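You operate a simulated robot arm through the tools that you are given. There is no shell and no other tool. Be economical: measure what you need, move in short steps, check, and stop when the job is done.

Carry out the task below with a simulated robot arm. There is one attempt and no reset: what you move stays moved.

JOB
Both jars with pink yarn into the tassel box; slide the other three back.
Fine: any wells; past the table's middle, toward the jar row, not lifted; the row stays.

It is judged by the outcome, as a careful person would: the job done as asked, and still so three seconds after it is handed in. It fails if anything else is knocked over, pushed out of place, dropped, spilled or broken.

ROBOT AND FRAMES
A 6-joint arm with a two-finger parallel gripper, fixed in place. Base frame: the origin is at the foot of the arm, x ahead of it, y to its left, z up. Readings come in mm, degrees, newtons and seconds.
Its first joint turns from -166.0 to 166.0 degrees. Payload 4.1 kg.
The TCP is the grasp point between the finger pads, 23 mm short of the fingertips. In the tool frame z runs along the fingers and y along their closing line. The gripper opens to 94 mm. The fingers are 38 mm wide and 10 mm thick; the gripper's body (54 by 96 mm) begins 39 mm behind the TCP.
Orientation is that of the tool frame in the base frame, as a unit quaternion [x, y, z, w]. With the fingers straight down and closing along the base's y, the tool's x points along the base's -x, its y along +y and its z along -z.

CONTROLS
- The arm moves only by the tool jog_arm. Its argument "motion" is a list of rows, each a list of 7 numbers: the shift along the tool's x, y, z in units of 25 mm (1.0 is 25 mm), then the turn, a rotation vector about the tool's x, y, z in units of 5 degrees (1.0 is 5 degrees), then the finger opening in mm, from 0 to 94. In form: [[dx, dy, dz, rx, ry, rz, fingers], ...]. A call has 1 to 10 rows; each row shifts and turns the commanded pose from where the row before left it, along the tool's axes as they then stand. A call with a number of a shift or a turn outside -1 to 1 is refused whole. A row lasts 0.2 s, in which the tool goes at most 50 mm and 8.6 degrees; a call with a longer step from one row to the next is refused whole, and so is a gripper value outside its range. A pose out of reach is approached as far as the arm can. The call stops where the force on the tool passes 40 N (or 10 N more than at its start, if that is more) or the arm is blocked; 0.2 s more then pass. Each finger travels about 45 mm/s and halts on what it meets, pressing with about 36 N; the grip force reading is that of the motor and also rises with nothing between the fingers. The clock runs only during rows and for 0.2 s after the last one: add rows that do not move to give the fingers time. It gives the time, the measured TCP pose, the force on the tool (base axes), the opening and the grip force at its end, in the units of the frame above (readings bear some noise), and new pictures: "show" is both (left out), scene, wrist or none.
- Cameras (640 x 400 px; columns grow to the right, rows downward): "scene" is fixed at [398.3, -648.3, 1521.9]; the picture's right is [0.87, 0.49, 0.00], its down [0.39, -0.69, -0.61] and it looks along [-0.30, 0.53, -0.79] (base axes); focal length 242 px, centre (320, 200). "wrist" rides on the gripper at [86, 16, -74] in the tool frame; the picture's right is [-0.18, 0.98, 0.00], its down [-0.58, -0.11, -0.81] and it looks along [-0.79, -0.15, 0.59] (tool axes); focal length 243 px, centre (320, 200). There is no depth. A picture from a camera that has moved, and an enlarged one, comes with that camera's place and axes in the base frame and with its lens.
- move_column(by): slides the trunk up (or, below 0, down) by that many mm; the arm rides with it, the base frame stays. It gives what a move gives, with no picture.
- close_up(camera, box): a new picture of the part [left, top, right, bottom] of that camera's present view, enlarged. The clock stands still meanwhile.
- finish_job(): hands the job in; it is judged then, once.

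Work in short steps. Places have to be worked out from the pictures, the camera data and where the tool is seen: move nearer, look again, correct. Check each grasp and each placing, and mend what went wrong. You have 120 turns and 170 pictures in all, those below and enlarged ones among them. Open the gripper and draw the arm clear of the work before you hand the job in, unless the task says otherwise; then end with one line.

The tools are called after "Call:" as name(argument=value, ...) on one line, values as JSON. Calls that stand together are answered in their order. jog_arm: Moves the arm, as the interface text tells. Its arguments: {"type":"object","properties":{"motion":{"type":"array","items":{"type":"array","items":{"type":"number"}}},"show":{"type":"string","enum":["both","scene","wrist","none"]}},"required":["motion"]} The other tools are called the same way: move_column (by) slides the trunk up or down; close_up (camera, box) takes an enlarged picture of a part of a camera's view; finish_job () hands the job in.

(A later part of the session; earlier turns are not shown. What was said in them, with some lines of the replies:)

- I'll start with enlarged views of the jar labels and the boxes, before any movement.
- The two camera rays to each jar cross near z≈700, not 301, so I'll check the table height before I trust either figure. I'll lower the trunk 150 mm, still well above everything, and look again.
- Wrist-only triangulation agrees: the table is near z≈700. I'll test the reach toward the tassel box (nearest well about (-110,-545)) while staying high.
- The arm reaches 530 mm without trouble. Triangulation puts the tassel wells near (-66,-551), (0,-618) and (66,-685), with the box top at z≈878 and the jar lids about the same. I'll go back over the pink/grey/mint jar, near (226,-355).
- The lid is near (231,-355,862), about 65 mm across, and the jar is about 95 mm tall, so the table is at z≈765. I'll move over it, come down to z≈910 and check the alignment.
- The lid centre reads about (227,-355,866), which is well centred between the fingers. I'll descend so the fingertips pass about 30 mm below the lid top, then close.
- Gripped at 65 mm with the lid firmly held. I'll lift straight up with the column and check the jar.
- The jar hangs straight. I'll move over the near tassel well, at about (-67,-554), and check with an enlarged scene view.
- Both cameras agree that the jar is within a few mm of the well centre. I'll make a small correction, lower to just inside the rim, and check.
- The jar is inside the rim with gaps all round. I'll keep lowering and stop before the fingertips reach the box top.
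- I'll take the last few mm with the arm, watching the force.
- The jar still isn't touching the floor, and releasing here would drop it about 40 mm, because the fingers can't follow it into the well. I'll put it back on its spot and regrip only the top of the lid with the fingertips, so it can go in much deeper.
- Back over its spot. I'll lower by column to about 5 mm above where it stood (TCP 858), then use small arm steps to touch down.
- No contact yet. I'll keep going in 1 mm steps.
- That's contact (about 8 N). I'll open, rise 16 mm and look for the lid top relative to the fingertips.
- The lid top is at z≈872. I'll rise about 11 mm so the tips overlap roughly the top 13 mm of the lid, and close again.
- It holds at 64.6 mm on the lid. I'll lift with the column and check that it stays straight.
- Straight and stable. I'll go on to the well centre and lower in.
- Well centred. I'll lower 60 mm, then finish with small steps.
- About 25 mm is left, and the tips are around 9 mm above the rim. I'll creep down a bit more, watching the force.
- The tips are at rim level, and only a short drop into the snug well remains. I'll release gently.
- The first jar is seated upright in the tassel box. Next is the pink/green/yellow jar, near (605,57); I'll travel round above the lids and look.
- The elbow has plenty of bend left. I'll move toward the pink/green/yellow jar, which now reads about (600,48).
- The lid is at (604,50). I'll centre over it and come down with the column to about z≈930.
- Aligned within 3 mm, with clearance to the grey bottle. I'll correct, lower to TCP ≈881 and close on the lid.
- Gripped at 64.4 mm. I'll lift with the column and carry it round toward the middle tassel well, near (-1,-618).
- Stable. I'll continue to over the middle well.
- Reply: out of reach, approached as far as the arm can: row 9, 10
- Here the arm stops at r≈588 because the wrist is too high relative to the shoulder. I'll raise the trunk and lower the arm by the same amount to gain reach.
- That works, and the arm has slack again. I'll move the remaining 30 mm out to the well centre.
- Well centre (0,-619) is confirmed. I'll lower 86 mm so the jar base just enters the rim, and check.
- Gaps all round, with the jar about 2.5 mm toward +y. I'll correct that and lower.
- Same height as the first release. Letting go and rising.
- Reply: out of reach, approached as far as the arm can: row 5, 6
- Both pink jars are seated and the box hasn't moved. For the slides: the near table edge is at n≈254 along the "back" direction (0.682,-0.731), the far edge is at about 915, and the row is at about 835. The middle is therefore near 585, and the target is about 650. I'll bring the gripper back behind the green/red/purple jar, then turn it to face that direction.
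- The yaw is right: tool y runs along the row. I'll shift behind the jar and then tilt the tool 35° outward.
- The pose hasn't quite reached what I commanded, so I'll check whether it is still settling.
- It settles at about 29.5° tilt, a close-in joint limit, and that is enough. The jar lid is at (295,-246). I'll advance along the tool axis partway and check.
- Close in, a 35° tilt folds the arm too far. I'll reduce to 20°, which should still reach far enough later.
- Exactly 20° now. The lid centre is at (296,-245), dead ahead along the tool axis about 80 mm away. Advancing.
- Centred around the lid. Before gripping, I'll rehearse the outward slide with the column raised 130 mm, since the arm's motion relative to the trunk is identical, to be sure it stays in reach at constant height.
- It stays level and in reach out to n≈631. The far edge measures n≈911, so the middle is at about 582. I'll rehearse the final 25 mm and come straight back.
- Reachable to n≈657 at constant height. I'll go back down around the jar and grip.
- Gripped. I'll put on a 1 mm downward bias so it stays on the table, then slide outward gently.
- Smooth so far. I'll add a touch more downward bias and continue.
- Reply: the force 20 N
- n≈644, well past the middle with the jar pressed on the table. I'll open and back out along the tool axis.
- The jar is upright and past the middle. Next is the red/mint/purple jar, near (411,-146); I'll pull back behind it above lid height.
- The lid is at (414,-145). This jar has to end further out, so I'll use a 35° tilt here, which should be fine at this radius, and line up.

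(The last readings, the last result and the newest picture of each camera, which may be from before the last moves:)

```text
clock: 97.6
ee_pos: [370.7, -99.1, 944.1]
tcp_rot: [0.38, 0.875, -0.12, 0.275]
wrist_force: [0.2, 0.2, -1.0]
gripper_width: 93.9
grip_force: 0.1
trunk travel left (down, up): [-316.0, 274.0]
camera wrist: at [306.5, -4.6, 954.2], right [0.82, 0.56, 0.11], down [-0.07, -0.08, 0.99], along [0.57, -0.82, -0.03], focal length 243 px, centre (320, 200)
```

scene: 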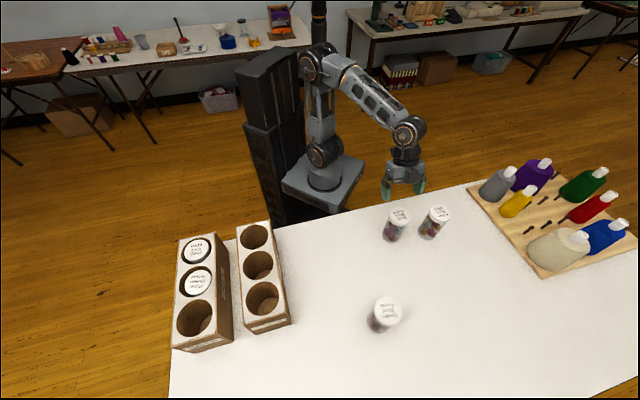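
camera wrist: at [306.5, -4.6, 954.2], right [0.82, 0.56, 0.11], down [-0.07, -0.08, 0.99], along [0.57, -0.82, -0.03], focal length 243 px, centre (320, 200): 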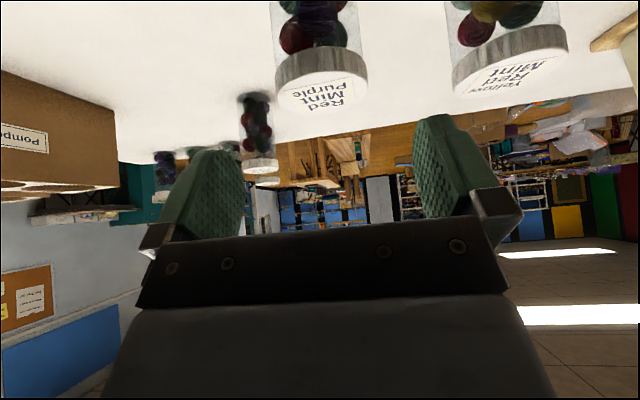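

Lined up. I'll rehearse with the column raised: first the approach, then 255 mm outward.

Call:
move_column(by=130)

Call:
jog_arm(motion=[[0, 0.03, 0.848, 0, 0, 0, 94], [0, 0, 0.848, 0, 0, 0, 94], [0, 0, 0.848, 0, 0, 0, 94], [0, 0, 0.848, 0, 0, 0, 94], [0, 0, 0.848, 0, 0, 0, 94], [0, 0, 0, 0, 0, 0, 94]], show="none")

Call:
jog_arm(motion=[[-0.819, 0, 0.574, 0, 0, 0, 94], [-0.819, 0, 0.574, 0, 0, 0, 94], [-0.819, 0, 0.574, 0, 0, 0, 94], [-0.819, 0, 0.574, 0, 0, 0, 94], [-0.819, 0, 0.574, 0, 0, 0, 94], [-0.819, 0, 0.574, 0, 0, 0, 94], [-0.819, 0, 0.574, 0, 0, 0, 94], [-0.819, 0, 0.574, 0, 0, 0, 94], [-0.819, 0, 0.574, 0, 0, 0, 94], [-0.819, 0, 0.574, 0, 0, 0, 94]], show="none")

```text
clock: 99.2
ee_pos: [372.1, -98.6, 1073.9]
tcp_rot: [0.381, 0.874, -0.12, 0.276]
wrist_force: [-0.5, 0.1, -0.1]
gripper_width: 93.9
grip_force: 0.1
trunk travel left (down, up): [-446.0, 144.0]
```

```text
clock: 100.6
ee_pos: [412.8, -143.6, 987.6]
tcp_rot: [0.38, 0.874, -0.119, 0.277]
wrist_force: [0.1, 0.3, 0.4]
gripper_width: 94.2
grip_force: 0.0
trunk travel left (down, up): [-446.0, 144.0]
```

```text
clock: 102.8
ee_pos: [583.1, -328.1, 986.8]
tcp_rot: [0.381, 0.874, -0.12, 0.276]
wrist_force: [0.1, 0.4, 0.3]
gripper_width: 94.1
grip_force: 0.0
trunk travel left (down, up): [-446.0, 144.0]
```

It reaches n≈637 with no trouble. From here I'll also test shifting 130 mm along the row, to the yellow/red/mint jar's end position, then come back.

Call:
jog_arm(motion=[[0, 1, 0, 0, 0, 0, 94], [0, 1, 0, 0, 0, 0, 94], [0, 1, 0, 0, 0, 0, 94], [0, 1, 0, 0, 0, 0, 94], [0, 1, 0, 0, 0, 0, 94], [0, 0, 0, 0, 0, 0, 94]], show="none")

Call:
jog_arm(motion=[[0, -1, 0, 0, 0, 0, 94], [0, -1, 0, 0, 0, 0, 94], [0, -1, 0, 0, 0, 0, 94], [0, -1, 0, 0, 0, 0, 94], [0, -1, 0, 0, 0, 0, 94], [0, 0, 0, 0, 0, 0, 94]], show="none")

Call:
jog_arm(motion=[[0.819, 0, -0.574, 0, 0, 0, 94], [0.819, 0, -0.574, 0, 0, 0, 94], [0.819, 0, -0.574, 0, 0, 0, 94], [0.819, 0, -0.574, 0, 0, 0, 94], [0.819, 0, -0.574, 0, 0, 0, 94], [0.819, 0, -0.574, 0, 0, 0, 94], [0.819, 0, -0.574, 0, 0, 0, 94], [0.819, 0, -0.574, 0, 0, 0, 94], [0.819, 0, -0.574, 0, 0, 0, 94], [0.819, 0, -0.574, 0, 0, 0, 94]], show="wrist")

```text
clock: 104.2
ee_pos: [676.3, -240.1, 988.4]
tcp_rot: [0.38, 0.875, -0.119, 0.276]
wrist_force: [0.1, 0.9, 0.7]
gripper_width: 94.2
grip_force: 0.1
trunk travel left (down, up): [-446.0, 144.0]
```

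```text
clock: 105.6
ee_pos: [584.3, -325.9, 987.6]
tcp_rot: [0.381, 0.875, -0.12, 0.276]
wrist_force: [0.0, -0.3, 0.0]
gripper_width: 94.1
grip_force: 0.0
trunk travel left (down, up): [-446.0, 144.0]
```

```text
clock: 107.8
ee_pos: [413.5, -142.8, 987.5]
tcp_rot: [0.38, 0.875, -0.12, 0.276]
wrist_force: [-0.2, -0.3, -0.4]
gripper_width: 93.9
grip_force: 0.0
trunk travel left (down, up): [-446.0, 144.0]
camera wrist: at [349.0, -48.7, 998.9], right [0.82, 0.56, 0.11], down [-0.07, -0.08, 0.99], along [0.57, -0.82, -0.03], focal length 243 px, centre (320, 200)
```

wrist: 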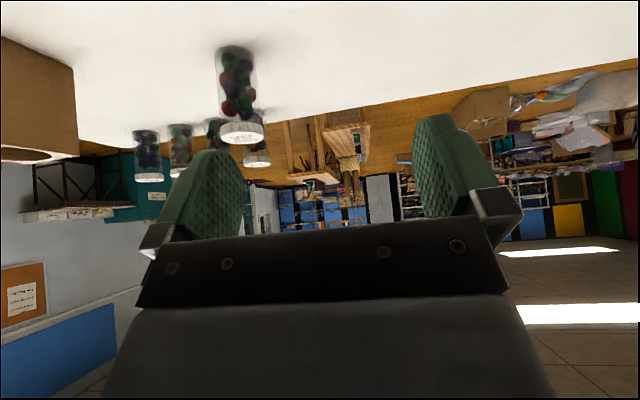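

Everything is reachable at 35°. I'll lower around the red/mint/purple jar.

Call:
move_column(by=-110)

Call:
jog_arm(motion=[[0, 0, 0, 0, 0, 0, 94]], show="wrist")

```text
clock: 109.2
ee_pos: [415.4, -143.9, 878.3]
tcp_rot: [0.38, 0.875, -0.12, 0.276]
wrist_force: [0.2, -0.5, -0.2]
gripper_width: 93.6
grip_force: 0.0
trunk travel left (down, up): [-336.0, 254.0]
```

```text
clock: 109.6
ee_pos: [414.5, -144.1, 878.4]
tcp_rot: [0.38, 0.875, -0.12, 0.276]
wrist_force: [-1.1, 0.5, 0.5]
gripper_width: 94.0
grip_force: 0.1
trunk travel left (down, up): [-336.0, 254.0]
camera wrist: at [349.2, -49.1, 888.9], right [0.82, 0.56, 0.11], down [-0.07, -0.08, 0.99], along [0.57, -0.82, -0.03], focal length 243 px, centre (320, 200)
```

wrist: 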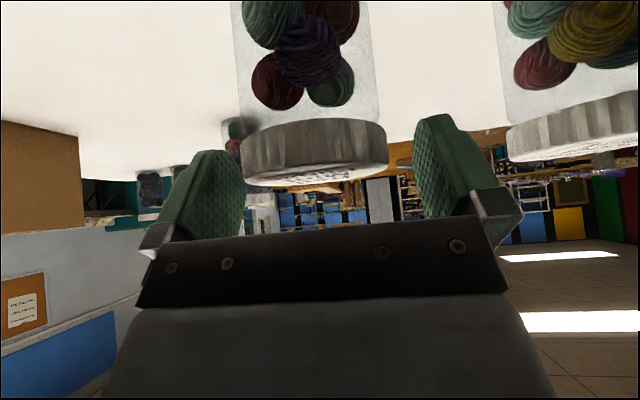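

The lid sits about 2.5 mm to one side. I'll shift, lower the last 20 mm and grip.

Call:
jog_arm(motion=[[0, -0.1, 0, 0, 0, 0, 94]], show="none")

Call:
move_column(by=-20)

Call:
jog_arm(motion=[[0, 0, 0, 0, 0, 0, 60], [0, 0, 0, 0, 0, 0, 50], [0, 0, 0, 0, 0, 0, 50], [0, 0, 0, 0, 0, 0, 50], [0, 0, 0, 0, 0, 0, 50]], show="wrist")

```text
clock: 110.0
ee_pos: [412.5, -146.0, 878.1]
tcp_rot: [0.381, 0.874, -0.121, 0.275]
wrist_force: [0.3, 0.5, -0.7]
gripper_width: 94.1
grip_force: 0.0
trunk travel left (down, up): [-336.0, 254.0]
```

```text
clock: 110.7
ee_pos: [411.8, -147.0, 858.2]
tcp_rot: [0.38, 0.874, -0.12, 0.276]
wrist_force: [-0.6, 0.7, 0.4]
gripper_width: 94.0
grip_force: 0.0
trunk travel left (down, up): [-316.0, 274.0]
```

```text
clock: 111.9
ee_pos: [411.0, -144.3, 857.4]
tcp_rot: [0.38, 0.875, -0.12, 0.276]
wrist_force: [0.1, 0.0, 1.6]
gripper_width: 65.2
grip_force: 36.2
trunk travel left (down, up): [-316.0, 274.0]
camera wrist: at [347.5, -51.1, 868.6], right [0.82, 0.56, 0.11], down [-0.07, -0.08, 0.99], along [0.57, -0.82, -0.03], focal length 243 px, centre (320, 200)
```

wrist: 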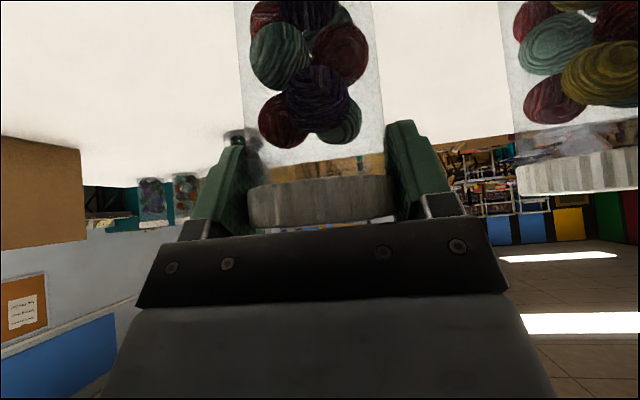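

Gripped at 65 mm. Sliding outward with a slight downward bias.

Call:
jog_arm(motion=[[0.03, 0, 0.045, 0, 0, 0, 50], [-0.3, 0, 0.21, 0, 0, 0, 50], [-0.6, 0, 0.42, 0, 0, 0, 50], [-0.6, 0, 0.42, 0, 0, 0, 50], [-0.6, 0, 0.42, 0, 0, 0, 50], [-0.6, 0, 0.42, 0, 0, 0, 50], [-0.6, 0, 0.42, 0, 0, 0, 50]], show="wrist")

Call:
jog_arm(motion=[[-0.6, 0, 0.42, 0, 0, 0, 50], [-0.6, 0, 0.42, 0, 0, 0, 50], [-0.6, 0, 0.42, 0, 0, 0, 50], [-0.6, 0, 0.42, 0, 0, 0, 50], [-0.6, 0, 0.42, 0, 0, 0, 50], [-0.6, 0, 0.42, 0, 0, 0, 50], [-0.6, 0, 0.42, 0, 0, 0, 50], [-0.6, 0, 0.42, 0, 0, 0, 50], [-0.3, 0, 0.21, 0, 0, 0, 50], [0, 0, 0, 0, 0, 0, 50]], show="both")

```text
clock: 113.5
ee_pos: [482.2, -218.8, 857.3]
tcp_rot: [0.381, 0.874, -0.121, 0.276]
wrist_force: [-0.7, 0.3, 11.5]
gripper_width: 64.9
grip_force: 36.4
trunk travel left (down, up): [-316.0, 274.0]
camera wrist: at [416.1, -124.4, 868.0], right [0.82, 0.56, 0.11], down [-0.07, -0.08, 0.99], along [0.57, -0.82, -0.03], focal length 243 px, centre (320, 200)
```

wrist: 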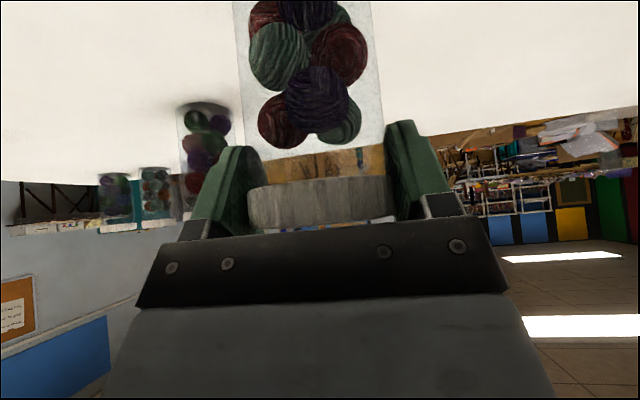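

```text
clock: 115.7
ee_pos: [585.9, -332.9, 857.4]
tcp_rot: [0.38, 0.874, -0.121, 0.278]
wrist_force: [-2.5, 2.2, 15.2]
gripper_width: 64.7
grip_force: 35.8
trunk travel left (down, up): [-316.0, 274.0]
camera wrist: at [521.2, -238.1, 867.8], right [0.82, 0.56, 0.11], down [-0.07, -0.08, 0.99], along [0.57, -0.82, -0.03], focal length 243 px, centre (320, 200)
```

scene: 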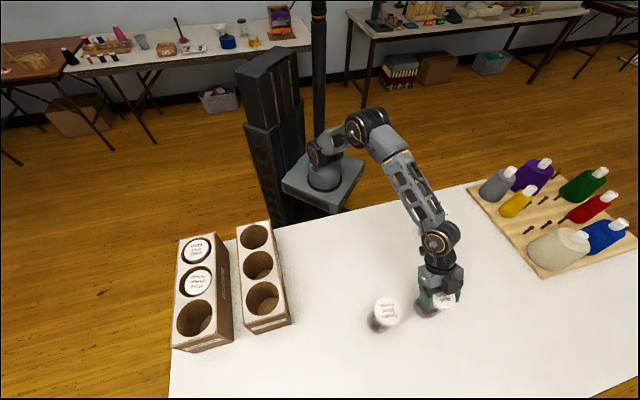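
wrist: 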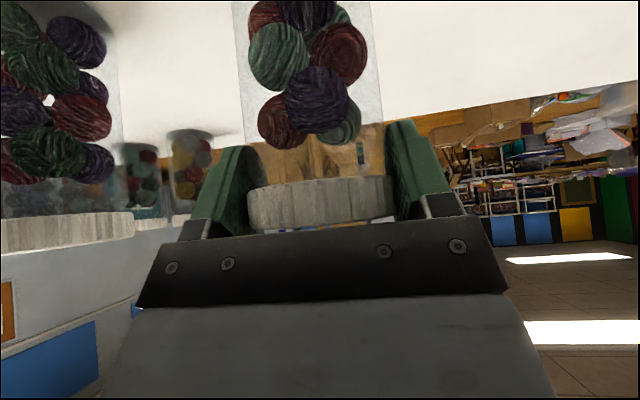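

n≈643, level and pressed to the table. I'll release and back out along the tool axis.

Call:
jog_arm(motion=[[0, 0, 0, 0, 0, 0, 70], [0, 0, 0, 0, 0, 0, 94], [0, 0, 0, 0, 0, 0, 94], [0, 0, 0, 0, 0, 0, 94], [0, 0, -0.6, 0, 0, 0, 94], [0, 0, -1, 0, 0, 0, 94], [0, 0, -1, 0, 0, 0, 94], [0, 0, -1, 0, 0, 0, 94], [0, 0, -1, 0, 0, 0, 94]], show="both")

```text
clock: 117.7
ee_pos: [542.4, -285.4, 950.7]
tcp_rot: [0.381, 0.874, -0.121, 0.276]
wrist_force: [0.2, -0.9, -0.2]
gripper_width: 94.0
grip_force: 0.1
trunk travel left (down, up): [-316.0, 274.0]
camera wrist: at [477.3, -190.0, 960.2], right [0.82, 0.56, 0.11], down [-0.07, -0.08, 0.99], along [0.57, -0.82, -0.03], focal length 243 px, centre (320, 200)
```

scene: 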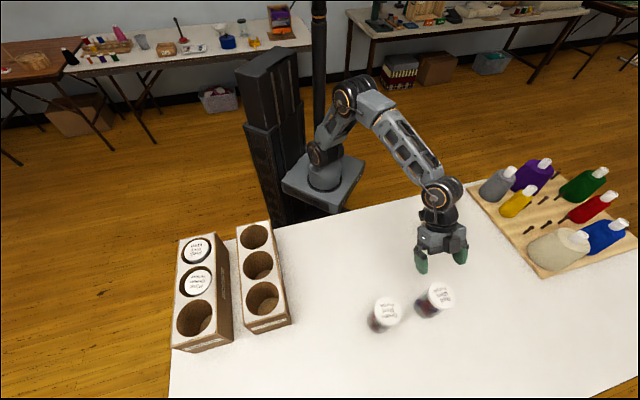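
wrist: 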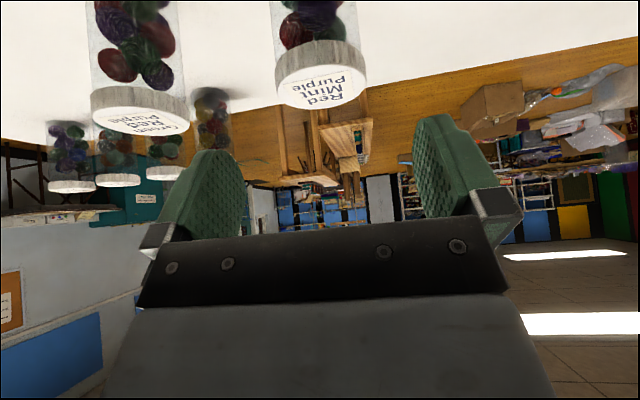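

Upright. Last one: the yellow/red/mint jar, near (522,-66). I'll pull back behind it above lid height.

Call:
jog_arm(motion=[[0.772, 0.538, -0.54, 0, 0, 0, 94], [0.772, 0.538, -0.54, 0, 0, 0, 94], [0.772, 0.538, -0.54, 0, 0, 0, 94], [0.772, 0.538, -0.54, 0, 0, 0, 94], [0.772, 0.538, -0.54, 0, 0, 0, 94], [0.772, 0.538, -0.54, 0, 0, 0, 94], [0.772, 0.538, -0.54, 0, 0, 0, 94], [0.772, 0.538, -0.54, 0, 0, 0, 94], [0.772, 0.538, -0.54, 0, 0, 0, 94], [0.772, 0.538, -0.54, 0, 0, 0, 94]], show="both")

```text
clock: 119.9
ee_pos: [480.8, -19.0, 950.4]
tcp_rot: [0.38, 0.874, -0.12, 0.276]
wrist_force: [-0.4, -0.8, 0.5]
gripper_width: 94.3
grip_force: 0.1
trunk travel left (down, up): [-316.0, 274.0]
camera wrist: at [415.8, 75.8, 961.9], right [0.82, 0.56, 0.11], down [-0.07, -0.08, 0.99], along [0.57, -0.82, -0.03], focal length 243 px, centre (320, 200)
```

scene: 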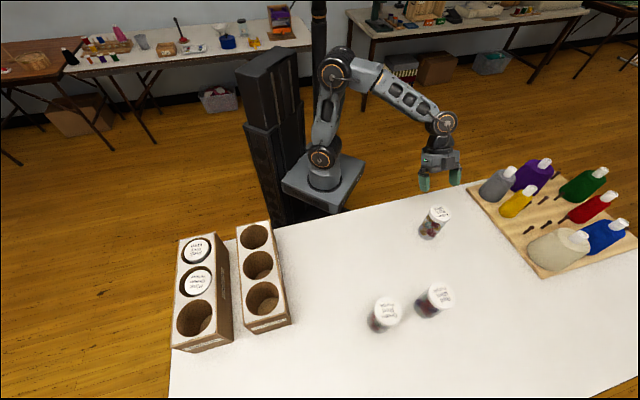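
wrist: 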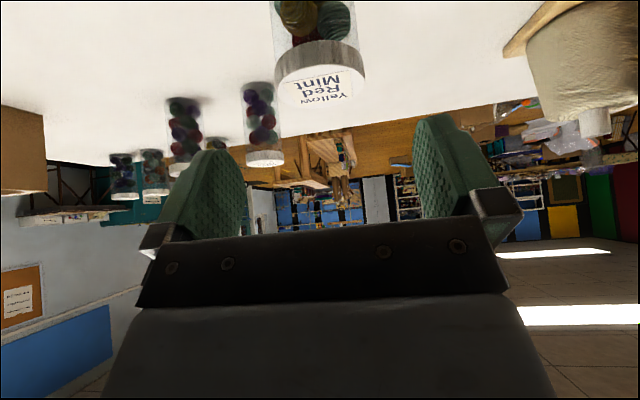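

The lid is straight ahead, about 113 mm along the tool axis. I'll advance most of the way and check centring.

Call:
jog_arm(motion=[[0, -0.03, 0.9, 0, 0, 0, 94], [0, -0.03, 0.9, 0, 0, 0, 94], [0, -0.03, 0.9, 0, 0, 0, 94], [0, -0.02, 0.9, 0, 0, 0, 94], [0, 0, 0, 0, 0, 0, 94]], show="wrist")

```text
clock: 121.1
ee_pos: [513.8, -60.1, 875.8]
tcp_rot: [0.38, 0.875, -0.12, 0.275]
wrist_force: [-0.2, 0.2, 0.4]
gripper_width: 94.1
grip_force: 0.0
trunk travel left (down, up): [-316.0, 274.0]
camera wrist: at [448.4, 35.3, 887.0], right [0.82, 0.56, 0.11], down [-0.07, -0.08, 0.99], along [0.57, -0.82, -0.03], focal length 243 px, centre (320, 200)
```

wrist: 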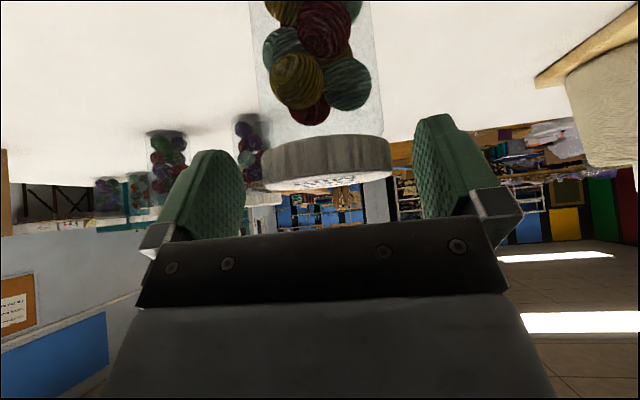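

Well centred. I'll advance the last 22 mm and grip.

Call:
jog_arm(motion=[[0, 0, 0.44, 0, 0, 0, 94], [0, 0, 0.44, 0, 0, 0, 94], [0, 0, 0, 0, 0, 0, 60], [0, 0, 0, 0, 0, 0, 50], [0, 0, 0, 0, 0, 0, 50], [0, 0, 0, 0, 0, 0, 50], [0, 0, 0, 0, 0, 0, 50]], show="wrist")

```text
clock: 122.7
ee_pos: [522.4, -70.0, 858.5]
tcp_rot: [0.381, 0.874, -0.12, 0.276]
wrist_force: [-0.2, 1.0, 0.9]
gripper_width: 64.9
grip_force: 35.6
trunk travel left (down, up): [-316.0, 274.0]
camera wrist: at [457.1, 25.2, 869.6], right [0.82, 0.56, 0.11], down [-0.07, -0.08, 0.99], along [0.57, -0.82, -0.03], focal length 243 px, centre (320, 200)
```

wrist: 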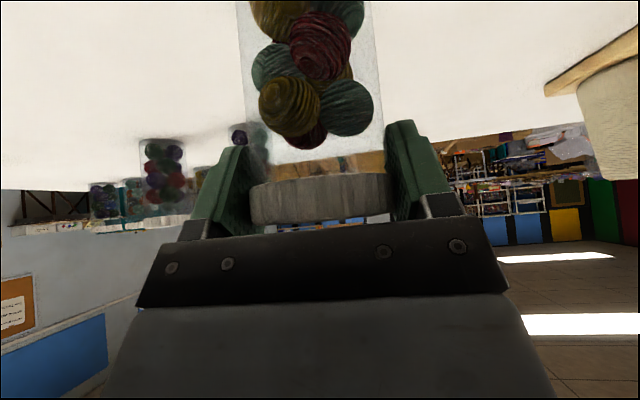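

Gripped. Same slide, to n≈636, which the rehearsal covered.

Call:
jog_arm(motion=[[0.03, 0, 0.045, 0, 0, 0, 50], [-0.3, 0, 0.21, 0, 0, 0, 50], [-0.6, 0, 0.42, 0, 0, 0, 50], [-0.6, 0, 0.42, 0, 0, 0, 50], [-0.6, 0, 0.42, 0, 0, 0, 50], [-0.6, 0, 0.42, 0, 0, 0, 50], [-0.6, 0, 0.42, 0, 0, 0, 50]], show="wrist")

Call:
jog_arm(motion=[[-0.6, 0, 0.42, 0, 0, 0, 50], [-0.6, 0, 0.42, 0, 0, 0, 50], [-0.6, 0, 0.42, 0, 0, 0, 50], [-0.6, 0, 0.42, 0, 0, 0, 50], [-0.6, 0, 0.42, 0, 0, 0, 50], [-0.6, 0, 0.42, 0, 0, 0, 50], [-0.6, 0, 0.42, 0, 0, 0, 50], [0, 0, 0, 0, 0, 0, 50]], show="both")

```text
clock: 124.3
ee_pos: [589.3, -143.0, 858.3]
tcp_rot: [0.38, 0.874, -0.12, 0.277]
wrist_force: [-1.0, 1.6, 12.4]
gripper_width: 64.7
grip_force: 36.4
trunk travel left (down, up): [-316.0, 274.0]
camera wrist: at [525.3, -48.2, 869.0], right [0.82, 0.56, 0.11], down [-0.07, -0.08, 0.99], along [0.57, -0.82, -0.03], focal length 243 px, centre (320, 200)
```

wrist: 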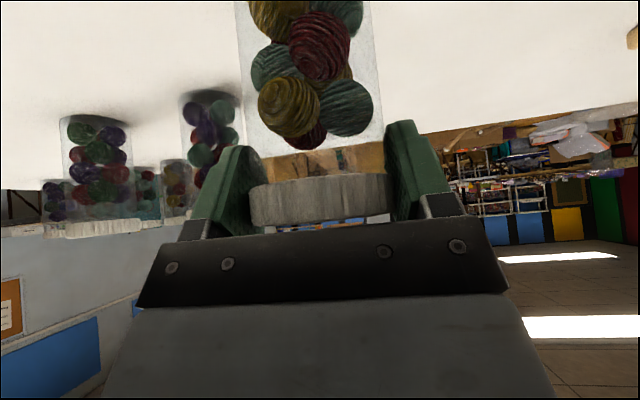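

```text
clock: 126.1
ee_pos: [677.3, -235.5, 858.1]
tcp_rot: [0.38, 0.875, -0.12, 0.276]
wrist_force: [-1.4, -0.6, 3.4]
gripper_width: 64.9
grip_force: 36.2
trunk travel left (down, up): [-316.0, 274.0]
camera wrist: at [613.2, -142.1, 869.4], right [0.82, 0.56, 0.1], down [-0.07, -0.08, 0.99], along [0.57, -0.82, -0.03], focal length 243 px, centre (320, 200)
```

scene: 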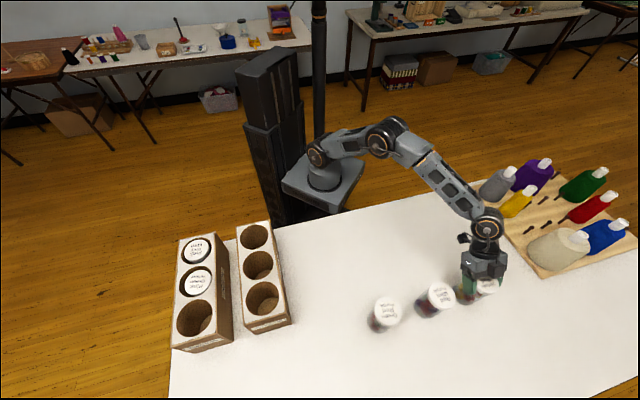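
wrist: 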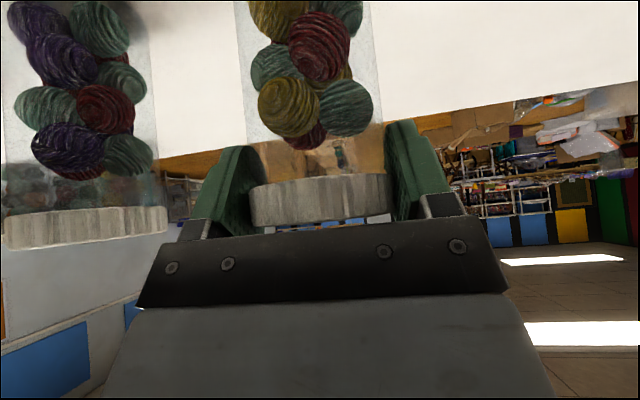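

n≈634, about 50 mm past the middle. I'll release and back out.

Call:
jog_arm(motion=[[0, 0, 0, 0, 0, 0, 70], [0, 0, 0, 0, 0, 0, 94], [0, 0, 0, 0, 0, 0, 94], [0, 0, 0, 0, 0, 0, 94], [0, 0, -0.6, 0, 0, 0, 94], [0, 0, -1, 0, 0, 0, 94], [0, 0, -1, 0, 0, 0, 94], [0, 0, -1, 0, 0, 0, 94], [0, 0, -1, 0, 0, 0, 94]], show="none")

Call:
move_column(by=120)

Call:
jog_arm(motion=[[0.819, 0, -0.574, 0, 0, 0, 94], [0.819, 0, -0.574, 0, 0, 0, 94], [0.819, 0, -0.574, 0, 0, 0, 94], [0.819, 0, -0.574, 0, 0, 0, 94], [0.819, 0, -0.574, 0, 0, 0, 94], [0.819, 0, -0.574, 0, 0, 0, 94], [0.819, 0, -0.574, 0, 0, 0, 94]], show="both")

Call:
close_up(camera="scene", box=[340, 250, 520, 362])

```text
clock: 128.1
ee_pos: [633.8, -188.1, 950.7]
tcp_rot: [0.381, 0.875, -0.12, 0.274]
wrist_force: [-0.1, -1.0, -0.2]
gripper_width: 93.8
grip_force: 0.0
trunk travel left (down, up): [-316.0, 274.0]
```

```text
clock: 129.6
ee_pos: [634.7, -187.9, 1071.3]
tcp_rot: [0.38, 0.875, -0.12, 0.276]
wrist_force: [0.0, -0.5, -0.7]
gripper_width: 94.1
grip_force: 0.0
trunk travel left (down, up): [-436.0, 154.0]
```

```text
clock: 131.2
ee_pos: [515.7, -57.7, 1071.3]
tcp_rot: [0.38, 0.875, -0.119, 0.276]
wrist_force: [-0.8, 0.5, 0.2]
gripper_width: 94.0
grip_force: 0.1
trunk travel left (down, up): [-436.0, 154.0]
camera wrist: at [451.4, 36.3, 1082.4], right [0.82, 0.56, 0.11], down [-0.07, -0.08, 0.99], along [0.57, -0.82, -0.03], focal length 243 px, centre (320, 200)
```

scene: 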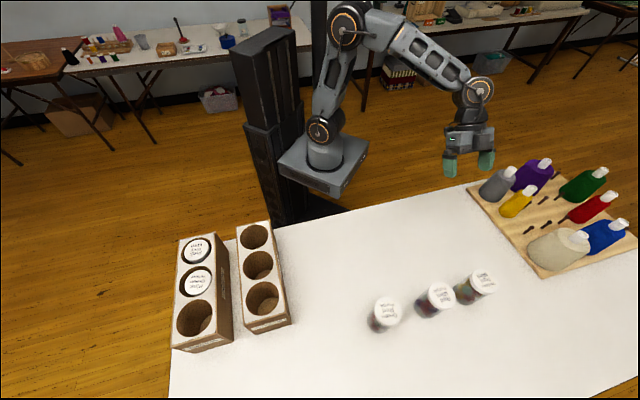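
wrist: 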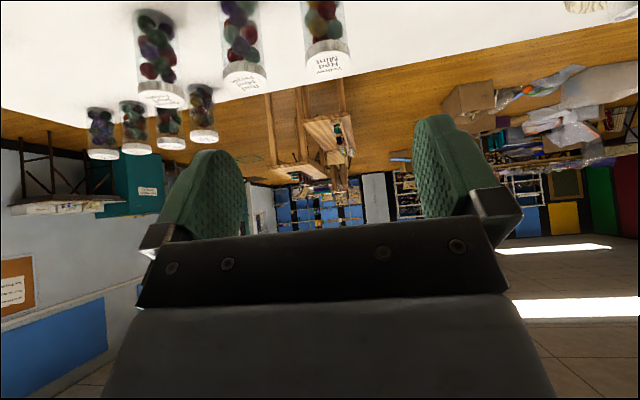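

```text
3.56 times, centred on (430, 306) of scene
camera zoom: at [398.3, -648.3, 1521.9], right [0.87, 0.49, 0.0], down [0.39, -0.69, -0.61], along [-0.3, 0.53, -0.79], focal length 860 px, centre (-71, -177)
```

zoom: 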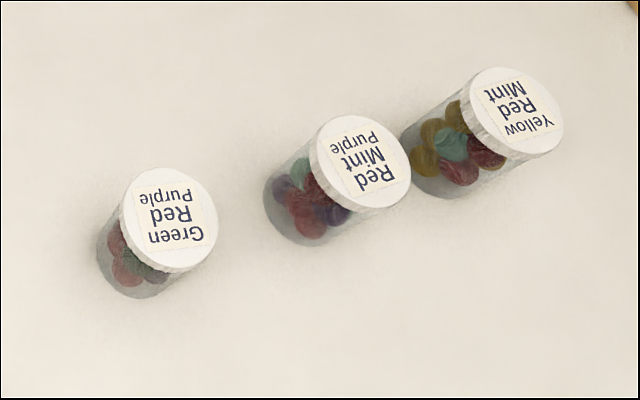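

All three jars stand upright past the middle, and the row, boxes and bottles are undisturbed. Both pink jars are in the tassel box, and the arm is clear with the gripper open, so I'm handing it in.

Call:
finish_job()

```text
The job is handed in.
```

Both jars with pink yarn are in the tassel box, and the other three were slid upright past the table's middle, toward the jar row, which I left untouched.
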